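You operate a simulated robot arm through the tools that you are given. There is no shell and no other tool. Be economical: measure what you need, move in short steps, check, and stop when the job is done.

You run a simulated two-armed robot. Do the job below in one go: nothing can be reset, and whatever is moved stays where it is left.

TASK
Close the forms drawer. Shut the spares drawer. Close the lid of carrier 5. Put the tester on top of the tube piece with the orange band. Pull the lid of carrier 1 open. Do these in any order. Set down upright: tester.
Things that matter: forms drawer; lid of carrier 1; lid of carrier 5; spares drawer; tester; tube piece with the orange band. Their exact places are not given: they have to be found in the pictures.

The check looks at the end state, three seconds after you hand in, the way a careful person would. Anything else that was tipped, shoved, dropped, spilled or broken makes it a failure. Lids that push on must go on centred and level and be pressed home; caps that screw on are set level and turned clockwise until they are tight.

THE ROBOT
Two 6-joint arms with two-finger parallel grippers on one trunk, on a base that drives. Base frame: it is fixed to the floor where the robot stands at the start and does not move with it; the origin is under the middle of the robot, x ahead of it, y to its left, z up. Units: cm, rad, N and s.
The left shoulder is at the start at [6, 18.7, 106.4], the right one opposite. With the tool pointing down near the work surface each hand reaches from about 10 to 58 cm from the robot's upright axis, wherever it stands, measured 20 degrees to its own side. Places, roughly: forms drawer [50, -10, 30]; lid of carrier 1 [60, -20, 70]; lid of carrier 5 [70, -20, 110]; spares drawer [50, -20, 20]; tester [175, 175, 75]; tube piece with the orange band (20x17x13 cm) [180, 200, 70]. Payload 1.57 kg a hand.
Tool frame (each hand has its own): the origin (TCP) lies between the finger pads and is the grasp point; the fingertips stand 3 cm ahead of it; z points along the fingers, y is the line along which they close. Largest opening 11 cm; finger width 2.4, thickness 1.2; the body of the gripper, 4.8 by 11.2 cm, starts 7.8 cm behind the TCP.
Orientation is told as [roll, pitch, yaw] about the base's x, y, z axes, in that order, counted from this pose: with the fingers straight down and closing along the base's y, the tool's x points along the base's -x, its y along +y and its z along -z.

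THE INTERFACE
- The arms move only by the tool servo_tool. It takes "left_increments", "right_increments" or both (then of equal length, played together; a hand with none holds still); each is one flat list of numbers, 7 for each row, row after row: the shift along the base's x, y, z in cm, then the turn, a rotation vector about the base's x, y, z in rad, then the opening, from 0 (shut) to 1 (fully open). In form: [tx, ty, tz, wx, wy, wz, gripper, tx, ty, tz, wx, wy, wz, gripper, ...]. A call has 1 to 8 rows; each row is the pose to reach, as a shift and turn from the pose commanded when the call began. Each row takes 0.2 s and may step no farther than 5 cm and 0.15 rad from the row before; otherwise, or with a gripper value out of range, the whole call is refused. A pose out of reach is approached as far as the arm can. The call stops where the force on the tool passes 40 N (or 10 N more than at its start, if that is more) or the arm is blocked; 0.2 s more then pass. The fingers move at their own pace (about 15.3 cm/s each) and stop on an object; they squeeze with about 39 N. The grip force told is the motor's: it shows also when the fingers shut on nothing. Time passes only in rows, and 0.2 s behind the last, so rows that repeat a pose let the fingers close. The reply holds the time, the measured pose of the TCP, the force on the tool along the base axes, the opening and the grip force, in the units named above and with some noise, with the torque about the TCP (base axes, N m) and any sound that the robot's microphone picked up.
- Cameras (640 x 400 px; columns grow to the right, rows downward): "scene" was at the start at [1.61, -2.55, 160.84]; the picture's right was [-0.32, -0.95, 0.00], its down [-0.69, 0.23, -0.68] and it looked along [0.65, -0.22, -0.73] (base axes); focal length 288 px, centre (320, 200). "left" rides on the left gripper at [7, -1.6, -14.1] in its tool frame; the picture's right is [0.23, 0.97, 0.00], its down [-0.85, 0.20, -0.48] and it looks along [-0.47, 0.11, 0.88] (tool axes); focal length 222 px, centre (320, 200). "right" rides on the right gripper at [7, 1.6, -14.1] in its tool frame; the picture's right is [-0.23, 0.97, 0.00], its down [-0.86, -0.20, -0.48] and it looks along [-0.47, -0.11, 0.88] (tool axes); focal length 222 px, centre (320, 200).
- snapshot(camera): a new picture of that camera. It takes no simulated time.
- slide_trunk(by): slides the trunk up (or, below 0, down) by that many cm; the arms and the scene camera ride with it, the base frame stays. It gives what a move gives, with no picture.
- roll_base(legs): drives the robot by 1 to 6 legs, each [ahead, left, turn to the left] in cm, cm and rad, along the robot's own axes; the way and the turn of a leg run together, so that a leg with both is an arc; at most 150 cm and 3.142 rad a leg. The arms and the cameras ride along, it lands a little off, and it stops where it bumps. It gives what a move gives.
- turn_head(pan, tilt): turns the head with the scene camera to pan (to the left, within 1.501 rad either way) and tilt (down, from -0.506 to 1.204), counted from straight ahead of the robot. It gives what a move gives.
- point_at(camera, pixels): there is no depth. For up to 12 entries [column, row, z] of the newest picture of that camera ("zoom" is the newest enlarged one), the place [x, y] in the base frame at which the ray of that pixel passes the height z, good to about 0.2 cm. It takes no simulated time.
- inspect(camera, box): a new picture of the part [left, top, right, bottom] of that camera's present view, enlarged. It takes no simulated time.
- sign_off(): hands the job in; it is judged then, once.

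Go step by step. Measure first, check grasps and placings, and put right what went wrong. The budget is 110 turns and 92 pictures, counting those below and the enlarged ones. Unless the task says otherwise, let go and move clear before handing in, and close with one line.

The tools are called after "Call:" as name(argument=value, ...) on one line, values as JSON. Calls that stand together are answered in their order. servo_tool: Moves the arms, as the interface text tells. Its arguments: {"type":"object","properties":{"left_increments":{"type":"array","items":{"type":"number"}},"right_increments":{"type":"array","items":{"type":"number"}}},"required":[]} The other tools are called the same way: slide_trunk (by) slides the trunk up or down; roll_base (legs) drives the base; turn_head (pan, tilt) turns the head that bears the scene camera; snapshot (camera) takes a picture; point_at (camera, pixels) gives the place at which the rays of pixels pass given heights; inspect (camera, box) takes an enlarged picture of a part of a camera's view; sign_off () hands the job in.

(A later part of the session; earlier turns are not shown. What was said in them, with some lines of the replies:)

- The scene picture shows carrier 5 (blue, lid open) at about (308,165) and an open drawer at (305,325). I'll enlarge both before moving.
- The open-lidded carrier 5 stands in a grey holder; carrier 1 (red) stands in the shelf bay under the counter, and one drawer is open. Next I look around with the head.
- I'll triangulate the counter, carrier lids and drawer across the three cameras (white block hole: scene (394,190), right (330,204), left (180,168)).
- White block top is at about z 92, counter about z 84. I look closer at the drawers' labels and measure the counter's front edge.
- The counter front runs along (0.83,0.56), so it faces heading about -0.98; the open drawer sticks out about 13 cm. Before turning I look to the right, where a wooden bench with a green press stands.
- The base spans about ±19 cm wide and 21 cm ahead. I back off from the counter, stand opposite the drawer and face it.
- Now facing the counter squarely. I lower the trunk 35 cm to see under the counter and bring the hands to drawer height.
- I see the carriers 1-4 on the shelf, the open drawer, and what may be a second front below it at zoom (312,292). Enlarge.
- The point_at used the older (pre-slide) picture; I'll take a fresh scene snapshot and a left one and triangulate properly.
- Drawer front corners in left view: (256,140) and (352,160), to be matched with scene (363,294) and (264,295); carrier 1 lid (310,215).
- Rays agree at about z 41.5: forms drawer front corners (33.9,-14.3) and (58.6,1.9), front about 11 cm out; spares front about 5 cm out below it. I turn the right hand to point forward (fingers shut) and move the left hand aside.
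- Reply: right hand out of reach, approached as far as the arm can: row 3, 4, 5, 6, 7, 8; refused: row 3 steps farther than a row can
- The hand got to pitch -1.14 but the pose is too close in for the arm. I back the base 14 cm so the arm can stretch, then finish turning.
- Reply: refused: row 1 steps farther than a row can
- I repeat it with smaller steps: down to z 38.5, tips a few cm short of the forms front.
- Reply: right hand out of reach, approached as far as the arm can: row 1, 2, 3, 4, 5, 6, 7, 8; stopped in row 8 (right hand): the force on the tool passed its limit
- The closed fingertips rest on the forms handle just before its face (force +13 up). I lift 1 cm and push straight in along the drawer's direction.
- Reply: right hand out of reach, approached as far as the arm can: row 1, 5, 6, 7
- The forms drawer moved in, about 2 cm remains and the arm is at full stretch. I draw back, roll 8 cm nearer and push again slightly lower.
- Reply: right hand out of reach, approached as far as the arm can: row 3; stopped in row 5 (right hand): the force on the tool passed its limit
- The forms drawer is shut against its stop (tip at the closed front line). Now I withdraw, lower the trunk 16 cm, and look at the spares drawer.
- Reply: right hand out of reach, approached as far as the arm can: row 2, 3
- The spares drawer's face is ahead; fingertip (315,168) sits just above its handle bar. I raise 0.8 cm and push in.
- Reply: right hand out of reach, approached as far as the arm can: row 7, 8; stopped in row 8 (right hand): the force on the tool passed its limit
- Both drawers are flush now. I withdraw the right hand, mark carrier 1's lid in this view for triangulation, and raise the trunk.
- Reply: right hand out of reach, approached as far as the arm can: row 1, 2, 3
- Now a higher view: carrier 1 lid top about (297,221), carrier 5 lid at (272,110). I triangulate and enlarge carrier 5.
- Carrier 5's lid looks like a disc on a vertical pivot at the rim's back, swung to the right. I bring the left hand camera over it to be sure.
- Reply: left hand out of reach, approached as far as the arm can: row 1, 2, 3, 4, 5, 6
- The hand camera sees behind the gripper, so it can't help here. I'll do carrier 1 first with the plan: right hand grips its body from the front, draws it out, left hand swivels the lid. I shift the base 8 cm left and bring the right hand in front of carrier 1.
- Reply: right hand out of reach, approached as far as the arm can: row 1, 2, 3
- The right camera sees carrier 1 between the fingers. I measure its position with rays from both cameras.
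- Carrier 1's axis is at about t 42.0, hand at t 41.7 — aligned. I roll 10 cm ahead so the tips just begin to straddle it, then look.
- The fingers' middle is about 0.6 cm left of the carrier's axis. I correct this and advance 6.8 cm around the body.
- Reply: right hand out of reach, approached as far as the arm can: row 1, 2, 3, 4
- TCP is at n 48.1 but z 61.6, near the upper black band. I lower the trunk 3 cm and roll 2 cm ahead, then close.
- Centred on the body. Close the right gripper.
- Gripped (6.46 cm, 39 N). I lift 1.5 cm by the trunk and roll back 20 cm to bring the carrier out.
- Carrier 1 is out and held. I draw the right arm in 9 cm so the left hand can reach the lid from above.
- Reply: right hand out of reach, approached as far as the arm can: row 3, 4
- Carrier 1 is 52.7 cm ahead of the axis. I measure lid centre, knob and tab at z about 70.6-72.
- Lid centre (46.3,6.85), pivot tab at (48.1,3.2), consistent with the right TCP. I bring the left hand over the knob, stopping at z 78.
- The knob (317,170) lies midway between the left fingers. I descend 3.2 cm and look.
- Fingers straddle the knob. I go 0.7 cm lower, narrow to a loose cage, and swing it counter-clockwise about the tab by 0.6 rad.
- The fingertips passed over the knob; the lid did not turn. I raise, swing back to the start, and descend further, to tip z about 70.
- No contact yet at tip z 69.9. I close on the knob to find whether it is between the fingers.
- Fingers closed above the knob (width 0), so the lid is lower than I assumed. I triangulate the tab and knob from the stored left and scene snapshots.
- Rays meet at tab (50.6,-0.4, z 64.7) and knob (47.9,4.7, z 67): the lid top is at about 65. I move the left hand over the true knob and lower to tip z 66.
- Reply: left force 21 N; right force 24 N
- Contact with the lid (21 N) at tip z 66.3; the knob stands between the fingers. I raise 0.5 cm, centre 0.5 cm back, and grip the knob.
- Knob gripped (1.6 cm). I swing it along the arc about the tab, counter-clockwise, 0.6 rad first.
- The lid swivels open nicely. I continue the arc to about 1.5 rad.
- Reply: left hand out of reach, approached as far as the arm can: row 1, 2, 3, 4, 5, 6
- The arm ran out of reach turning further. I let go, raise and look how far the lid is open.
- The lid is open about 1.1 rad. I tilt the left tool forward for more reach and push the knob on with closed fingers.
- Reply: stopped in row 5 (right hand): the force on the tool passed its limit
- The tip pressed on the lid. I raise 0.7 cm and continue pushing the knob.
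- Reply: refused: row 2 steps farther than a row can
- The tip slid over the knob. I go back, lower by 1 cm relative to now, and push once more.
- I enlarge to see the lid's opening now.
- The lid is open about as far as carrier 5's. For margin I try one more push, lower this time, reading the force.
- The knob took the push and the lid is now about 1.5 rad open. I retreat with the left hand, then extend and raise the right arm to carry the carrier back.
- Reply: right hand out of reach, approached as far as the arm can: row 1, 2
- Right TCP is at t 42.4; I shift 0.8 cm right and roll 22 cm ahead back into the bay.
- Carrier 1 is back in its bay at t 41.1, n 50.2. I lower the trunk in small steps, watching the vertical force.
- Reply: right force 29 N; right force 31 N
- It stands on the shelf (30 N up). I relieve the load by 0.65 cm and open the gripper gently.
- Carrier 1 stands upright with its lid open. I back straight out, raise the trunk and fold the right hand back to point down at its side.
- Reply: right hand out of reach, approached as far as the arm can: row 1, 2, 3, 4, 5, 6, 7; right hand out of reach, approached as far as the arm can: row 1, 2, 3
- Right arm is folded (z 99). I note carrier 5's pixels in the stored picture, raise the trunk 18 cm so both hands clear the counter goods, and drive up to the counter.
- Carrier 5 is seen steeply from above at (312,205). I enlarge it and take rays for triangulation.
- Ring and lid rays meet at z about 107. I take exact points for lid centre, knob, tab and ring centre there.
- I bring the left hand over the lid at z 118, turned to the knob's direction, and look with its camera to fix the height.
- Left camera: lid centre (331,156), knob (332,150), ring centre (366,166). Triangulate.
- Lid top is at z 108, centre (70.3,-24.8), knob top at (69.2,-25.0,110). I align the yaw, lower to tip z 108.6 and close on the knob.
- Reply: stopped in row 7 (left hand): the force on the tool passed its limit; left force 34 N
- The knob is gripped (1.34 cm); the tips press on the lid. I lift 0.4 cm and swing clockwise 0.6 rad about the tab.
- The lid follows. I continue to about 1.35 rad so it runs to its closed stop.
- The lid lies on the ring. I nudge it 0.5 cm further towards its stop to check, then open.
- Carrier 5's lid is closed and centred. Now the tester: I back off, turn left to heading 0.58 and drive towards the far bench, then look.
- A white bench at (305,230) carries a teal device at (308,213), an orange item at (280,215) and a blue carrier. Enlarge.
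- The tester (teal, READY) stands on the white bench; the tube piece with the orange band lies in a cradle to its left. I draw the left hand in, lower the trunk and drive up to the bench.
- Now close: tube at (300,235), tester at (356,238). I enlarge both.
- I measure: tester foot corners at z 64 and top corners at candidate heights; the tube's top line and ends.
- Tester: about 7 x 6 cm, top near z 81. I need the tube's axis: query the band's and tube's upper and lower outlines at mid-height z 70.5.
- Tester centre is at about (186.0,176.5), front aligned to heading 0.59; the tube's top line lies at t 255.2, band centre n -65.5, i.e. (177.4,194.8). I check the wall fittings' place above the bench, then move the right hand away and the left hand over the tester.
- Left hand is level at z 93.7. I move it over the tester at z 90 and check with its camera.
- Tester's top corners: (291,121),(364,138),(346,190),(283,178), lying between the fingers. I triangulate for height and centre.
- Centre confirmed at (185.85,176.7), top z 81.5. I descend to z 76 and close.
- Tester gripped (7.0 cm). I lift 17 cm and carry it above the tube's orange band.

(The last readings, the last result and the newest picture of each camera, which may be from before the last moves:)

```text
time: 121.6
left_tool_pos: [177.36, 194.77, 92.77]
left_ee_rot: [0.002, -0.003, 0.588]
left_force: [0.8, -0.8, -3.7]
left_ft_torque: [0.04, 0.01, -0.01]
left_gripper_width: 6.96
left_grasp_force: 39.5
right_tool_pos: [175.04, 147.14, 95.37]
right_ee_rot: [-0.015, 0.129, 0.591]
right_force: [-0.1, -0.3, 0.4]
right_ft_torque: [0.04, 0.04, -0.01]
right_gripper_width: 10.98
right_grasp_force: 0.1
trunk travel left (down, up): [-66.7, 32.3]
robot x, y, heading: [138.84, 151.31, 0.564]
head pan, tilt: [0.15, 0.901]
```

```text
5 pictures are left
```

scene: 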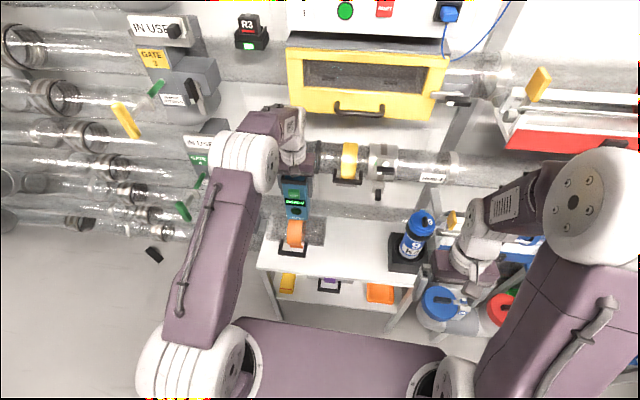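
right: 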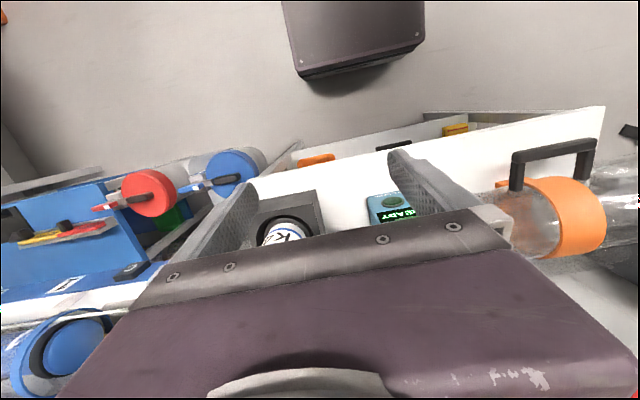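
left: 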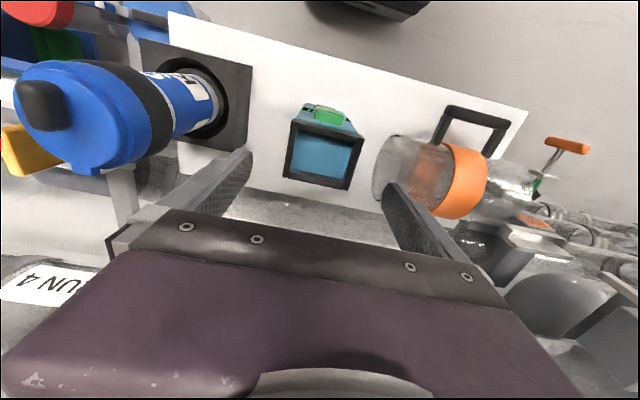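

The tester hangs above the band. I lower it slowly to find contact and use the torque to check centring.

Call:
servo_tool(left_increments=[0, 0, -2, 0, 0, 0, 0.2, 0, 0, -3, 0, 0, 0, 0.2, 0, 0, -3.5, 0, 0, 0, 0.2, 0, 0, -3.8, 0, 0, 0, 0.2, 0, 0, -4.1, 0, 0, 0, 0.2, 0, 0, -4.1, 0, 0, 0, 0.2])

```text
time: 123.0
left_tool_pos: [177.19, 195.09, 88.73]
left_ee_rot: [0.001, -0.002, 0.589]
left_force: [0.4, 0.6, 0.9]
left_ft_torque: [-0.16, -0.09, 0.02]
left_gripper_width: 7.0
left_grasp_force: 39.2
right_tool_pos: [175.05, 147.42, 95.47]
right_ee_rot: [-0.016, 0.128, 0.59]
right_force: [0.6, 0.9, 0.0]
right_ft_torque: [0.02, -0.04, -0.01]
right_gripper_width: 11.01
right_grasp_force: 0.1
trunk travel left (down, up): [-66.7, 32.3]
robot x, y, heading: [138.95, 151.07, 0.562]
head pan, tilt: [0.15, 0.901]
```

First contact (about 4.6 N) on the right side, t offset only -0.3 cm. I press 0.3 cm more for a clearer reading.

Call:
servo_tool(left_increments=[0, 0, -0.3, 0, 0, 0, 0.2, 0, 0, -0.3, 0, 0, 0, 0.2])

```text
time: 123.6
left_tool_pos: [177.23, 194.91, 88.85]
left_ee_rot: [0.001, -0.009, 0.589]
left_force: [-0.4, 3.2, 26.1]
left_ft_torque: [-0.08, 0.65, -0.06]
left_gripper_width: 6.99
left_grasp_force: 39.1
right_tool_pos: [174.81, 147.09, 95.41]
right_ee_rot: [-0.016, 0.128, 0.591]
right_force: [0.2, 0.2, -0.2]
right_ft_torque: [0.01, 0.0, -0.02]
right_gripper_width: 11.02
right_grasp_force: 0.0
trunk travel left (down, up): [-66.7, 32.3]
robot x, y, heading: [139.15, 151.66, 0.561]
head pan, tilt: [0.15, 0.901]
```

The torque puts the contact about 2.5 cm nearer me than the TCP. I test: lift, shift 1 cm towards me, press again.

Call:
servo_tool(left_increments=[0, 0, 0.8, 0, 0, 0, 0.2, -0.84, -0.55, 0.8, 0, 0, 0, 0.2, -0.84, -0.55, 0.2, 0, 0, 0, 0.2, -0.84, -0.55, 0.0, 0, 0, 0, 0.2, -0.84, -0.55, 0.0, 0, 0, 0, 0.2])

```text
time: 124.8
left_tool_pos: [176.3, 194.06, 88.61]
left_ee_rot: [0.0, -0.008, 0.587]
left_force: [-3.3, 1.8, 26.7]
left_ft_torque: [-0.06, 0.83, -0.06]
left_gripper_width: 7.01
left_grasp_force: 38.9
right_tool_pos: [174.73, 147.08, 95.53]
right_ee_rot: [-0.015, 0.126, 0.591]
right_force: [-0.5, -0.2, -0.2]
right_ft_torque: [0.01, -0.03, -0.02]
right_gripper_width: 11.01
right_grasp_force: 0.0
trunk travel left (down, up): [-66.7, 32.3]
robot x, y, heading: [138.88, 151.26, 0.566]
head pan, tilt: [0.15, 0.901]
```

The contact point stayed fixed in space at t 252.65, so the tube's crest is there. I shift another 1.7 cm towards me and verify.

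Call:
servo_tool(left_increments=[0, 0, 0.8, 0, 0, 0, 0.2, -1.42, -0.93, 0.8, 0, 0, 0, 0.2, -1.42, -0.93, 0.2, 0, 0, 0, 0.2, -1.42, -0.93, 0.0, 0, 0, 0, 0.2, -1.42, -0.93, 0.0, 0, 0, 0, 0.2])

```text
time: 126.0
left_tool_pos: [174.82, 193.15, 88.72]
left_ee_rot: [0.0, -0.009, 0.587]
left_force: [-5.5, -2.3, 27.9]
left_ft_torque: [-0.3, 0.23, -0.01]
left_gripper_width: 7.01
left_grasp_force: 38.9
right_tool_pos: [174.8, 146.92, 95.61]
right_ee_rot: [-0.016, 0.126, 0.592]
right_force: [1.0, -0.7, 0.3]
right_ft_torque: [-0.02, 0.01, -0.02]
right_gripper_width: 11.03
right_grasp_force: 0.1
trunk travel left (down, up): [-66.7, 32.3]
robot x, y, heading: [138.8, 151.28, 0.557]
head pan, tilt: [0.15, 0.901]
```

Readings conflict a little (lateral friction). I set it in between (t 253.4) and press more gently for a cleaner reading.

Call:
servo_tool(left_increments=[0, 0, 1.3, 0, 0, 0, 0.2, 0.67, 0.44, 1.3, 0, 0, 0, 0.2, 0.67, 0.44, 1.3, 0, 0, 0, 0.2, 0.67, 0.44, 0.7, 0, 0, 0, 0.2, 0.67, 0.44, 0.4, 0, 0, 0, 0.2, 0.67, 0.44, 0.25, 0, 0, 0, 0.2, 0.67, 0.44, 0.2, 0, 0, 0, 0.2])

Call:
servo_tool(left_increments=[0, 0, -0.05, 0, 0, 0, 0.2, 0, 0, -0.05, 0, 0, 0, 0.2])

Call:
inspect(camera="scene", box=[255, 165, 345, 265])

```text
time: 127.6
left_tool_pos: [175.71, 193.75, 88.66]
left_ee_rot: [0.002, -0.003, 0.589]
left_force: [-1.8, -0.1, 6.1]
left_ft_torque: [0.05, -0.04, 0.05]
left_gripper_width: 7.01
left_grasp_force: 38.7
right_tool_pos: [175.04, 147.23, 95.51]
right_ee_rot: [-0.017, 0.131, 0.592]
right_force: [-0.7, -0.2, -0.4]
right_ft_torque: [0.0, -0.01, -0.01]
right_gripper_width: 11.0
right_grasp_force: 0.1
trunk travel left (down, up): [-66.7, 32.3]
robot x, y, heading: [138.67, 151.47, 0.565]
head pan, tilt: [0.15, 0.901]
```

```text
time: 128.2
left_tool_pos: [175.66, 193.75, 88.65]
left_ee_rot: [0.003, -0.006, 0.588]
left_force: [-1.3, -0.4, 15.2]
left_ft_torque: [-0.02, -0.18, -0.01]
left_gripper_width: 6.98
left_grasp_force: 39.3
right_tool_pos: [174.91, 147.12, 95.49]
right_ee_rot: [-0.015, 0.127, 0.593]
right_force: [0.4, 0.6, 0.0]
right_ft_torque: [0.0, 0.01, 0.01]
right_gripper_width: 11.02
right_grasp_force: 0.1
trunk travel left (down, up): [-66.7, 32.3]
robot x, y, heading: [138.91, 151.4, 0.559]
head pan, tilt: [0.15, 0.901]
```

```text
4.00 times, centred on (300, 215) of scene
```

zoom: 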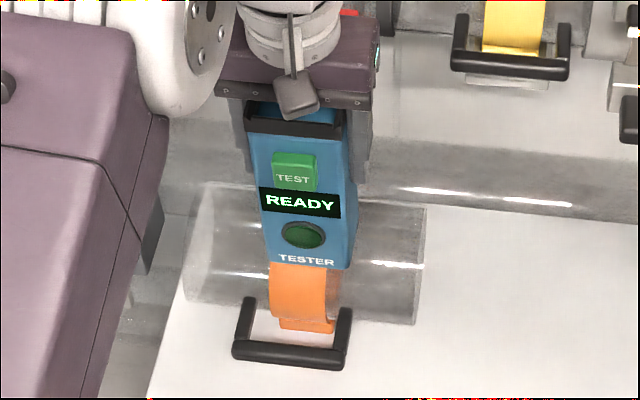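

Gentle contact gives the crest at t about 255.2, agreeing with the picture; heavy pressing was misleading. I check the tester's lean: bottom corners (263,263),(350,268) versus bezel corners (247,135),(345,140).

Call:
point_at(camera="zoom", pixels=[[263, 263, 76.4], [350, 268, 76.4], [247, 135, 92], [247, 135, 94], [345, 140, 92], [345, 140, 94], [250, 105, 94], [187, 185, 70.3], [205, 305, 70.3], [425, 208, 70.3], [412, 324, 70.3]])

```text
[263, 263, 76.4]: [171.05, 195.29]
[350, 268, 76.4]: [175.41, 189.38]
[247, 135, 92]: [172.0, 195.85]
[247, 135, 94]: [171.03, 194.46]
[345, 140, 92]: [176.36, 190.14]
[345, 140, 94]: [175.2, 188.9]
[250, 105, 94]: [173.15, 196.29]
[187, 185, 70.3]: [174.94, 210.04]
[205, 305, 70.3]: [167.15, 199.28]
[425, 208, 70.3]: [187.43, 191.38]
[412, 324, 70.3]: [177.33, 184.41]
```

The tester is upright (lean under 0.02 rad), centre at t 253.4; the crest is at 255.2. I lift, move 1.8 cm away from me, and touch down lightly.

Call:
servo_tool(left_increments=[0, 0, 0.9, 0, 0, 0, 0.2, 1.5, 0.99, 0.9, 0, 0, 0, 0.2, 1.5, 0.99, 0.9, 0, 0, 0, 0.2, 1.5, 0.99, 0.5, 0, 0, 0, 0.2, 1.5, 0.99, 0.25, 0, 0, 0, 0.2, 1.5, 0.99, 0.1, 0, 0, 0, 0.2, 1.5, 0.99, 0.05, 0, 0, 0, 0.2, 1.5, 0.99, 0.05, 0, 0, 0, 0.2])

```text
time: 130.0
left_tool_pos: [177.24, 194.82, 88.71]
left_ee_rot: [0.0, -0.005, 0.588]
left_force: [1.6, 0.7, 3.9]
left_ft_torque: [0.18, -0.35, 0.04]
left_gripper_width: 6.99
left_grasp_force: 38.9
right_tool_pos: [175.07, 147.24, 95.48]
right_ee_rot: [-0.016, 0.129, 0.593]
right_force: [-0.4, 0.4, -0.6]
right_ft_torque: [-0.01, 0.04, 0.01]
right_gripper_width: 11.01
right_grasp_force: 0.1
trunk travel left (down, up): [-66.7, 32.3]
robot x, y, heading: [138.74, 150.97, 0.562]
head pan, tilt: [0.15, 0.901]
```

Contact moves from rear to front of the foot with load, so the seat under the tester is flat enough to be stable. I release slightly and wait.

Call:
servo_tool(left_increments=[0, 0, 0, 0, 0, 0, 0.62, 0, 0, 0, 0, 0, 0, 0.66, 0, 0, 0, 0, 0, 0, 0.7, 0, 0, 0, 0, 0, 0, 0.7, 0, 0, 0, 0, 0, 0, 0.7])

Call:
inspect(camera="scene", box=[255, 165, 345, 265])

```text
time: 131.2
left_tool_pos: [177.21, 194.88, 88.65]
left_ee_rot: [0.0, -0.002, 0.589]
left_force: [0.1, -0.5, -0.9]
left_ft_torque: [0.01, 0.0, 0.06]
left_gripper_width: 7.7
left_grasp_force: 0.1
right_tool_pos: [175.08, 147.23, 95.42]
right_ee_rot: [-0.015, 0.129, 0.591]
right_force: [0.2, -0.8, -0.4]
right_ft_torque: [0.03, 0.0, 0.04]
right_gripper_width: 11.01
right_grasp_force: 0.1
trunk travel left (down, up): [-66.7, 32.3]
robot x, y, heading: [139.2, 151.59, 0.559]
head pan, tilt: [0.15, 0.901]
```

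```text
4.00 times, centred on (300, 215) of scene
```

zoom: 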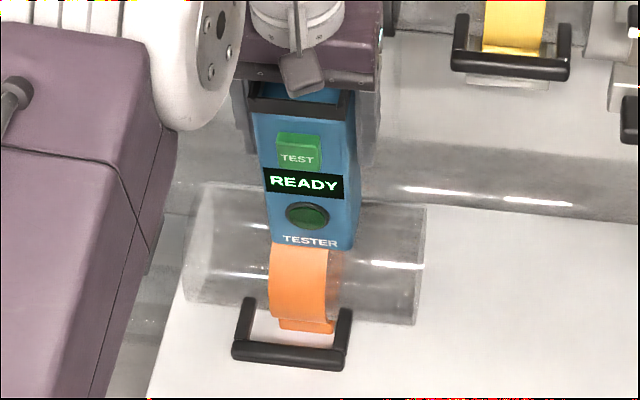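

The tester stands free between the slightly opened fingers. I wait, open wider, and raise straight up.

Call:
servo_tool(left_increments=[0, 0, 0, 0, 0, 0, 0.7, 0, 0, 0, 0, 0, 0, 0.7, 0, 0, 0, 0, 0, 0, 0.85, 0, 0, 0, 0, 0, 0, 1, 0, 0, 3, 0, 0, 0, 1, 0, 0, 7, 0, 0, 0, 1, 0, 0, 11, 0, 0, 0, 1, 0, 0, 15, 0, 0, 0, 1])

Call:
servo_tool(left_increments=[-4, -2.6, 1, 0, 0, 0, 1, -8, -5.2, 2, 0, 0, 0, 1, -12, -7.8, 2, 0, 0, 0, 1, -12, -7.8, 2, 0, 0, 0, 1])

Call:
inspect(camera="scene", box=[255, 165, 435, 285])

```text
time: 133.0
left_tool_pos: [177.31, 194.8, 103.86]
left_ee_rot: [0.002, -0.002, 0.59]
left_force: [0.1, -0.1, -0.3]
left_ft_torque: [-0.02, 0.01, 0.0]
left_gripper_width: 10.99
left_grasp_force: 0.0
right_tool_pos: [174.99, 147.08, 95.46]
right_ee_rot: [-0.018, 0.129, 0.591]
right_force: [0.0, 1.0, 0.0]
right_ft_torque: [0.0, 0.01, -0.01]
right_gripper_width: 11.03
right_grasp_force: 0.2
trunk travel left (down, up): [-66.7, 32.3]
robot x, y, heading: [138.93, 151.43, 0.567]
head pan, tilt: [0.15, 0.901]
```

```text
time: 134.0
left_tool_pos: [165.3, 186.92, 105.7]
left_ee_rot: [0.001, -0.003, 0.589]
left_force: [-0.4, 0.5, -0.8]
left_ft_torque: [-0.04, 0.01, 0.0]
left_gripper_width: 11.02
left_grasp_force: 0.1
right_tool_pos: [175.04, 147.39, 95.46]
right_ee_rot: [-0.016, 0.131, 0.592]
right_force: [0.7, 0.1, -0.7]
right_ft_torque: [0.0, 0.01, -0.01]
right_gripper_width: 11.0
right_grasp_force: 0.0
trunk travel left (down, up): [-66.7, 32.3]
robot x, y, heading: [138.6, 151.59, 0.565]
head pan, tilt: [0.15, 0.901]
```

```text
3.33 times, centred on (345, 225) of scene
```

zoom: 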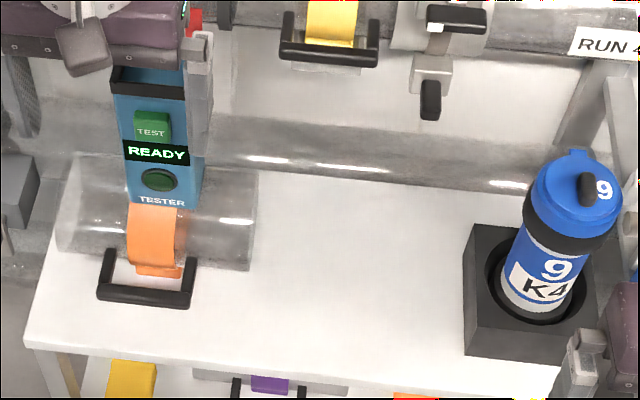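

The tester stands upright on the tube piece. I back the robot 15 cm clear and take one last look.

Call:
roll_base(legs=[[-20, 0, 0]])

Call:
snapshot(camera="scene")

```text
time: 135.6
left_tool_pos: [148.38, 176.5, 105.62]
left_ee_rot: [-0.001, -0.003, 0.594]
left_force: [0.4, 0.1, -0.8]
left_ft_torque: [-0.01, 0.03, -0.04]
left_gripper_width: 10.99
left_grasp_force: 0.1
right_tool_pos: [158.36, 136.76, 95.4]
right_ee_rot: [-0.015, 0.132, 0.595]
right_force: [0.4, 0.2, 0.1]
right_ft_torque: [-0.04, -0.03, -0.01]
right_gripper_width: 10.97
right_grasp_force: 0.1
trunk travel left (down, up): [-66.7, 32.3]
robot x, y, heading: [122.1, 140.76, 0.567]
head pan, tilt: [0.15, 0.901]
```

```text
1 pictures are left
```

scene: 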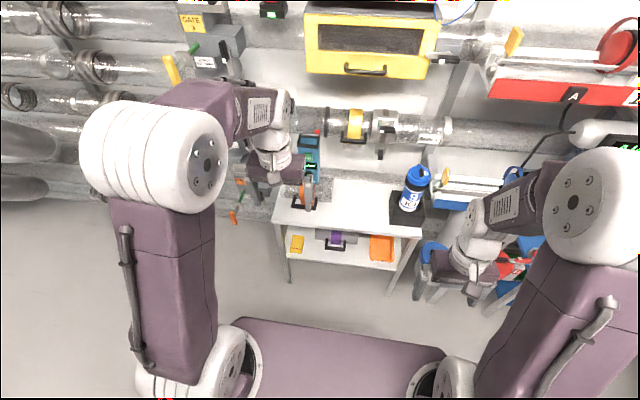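

The tester still stands on the tube piece at (308,155) with both hands clear, and the drawers and lids were each checked when done; I hand in.

Call:
sign_off()

```text
The job is handed in.
```

All five jobs are done: the forms and spares drawers are shut, carrier 5's lid is closed, carrier 1's lid is open with the carrier back in its bay, and the tester stands upright on the orange-banded tube piece.
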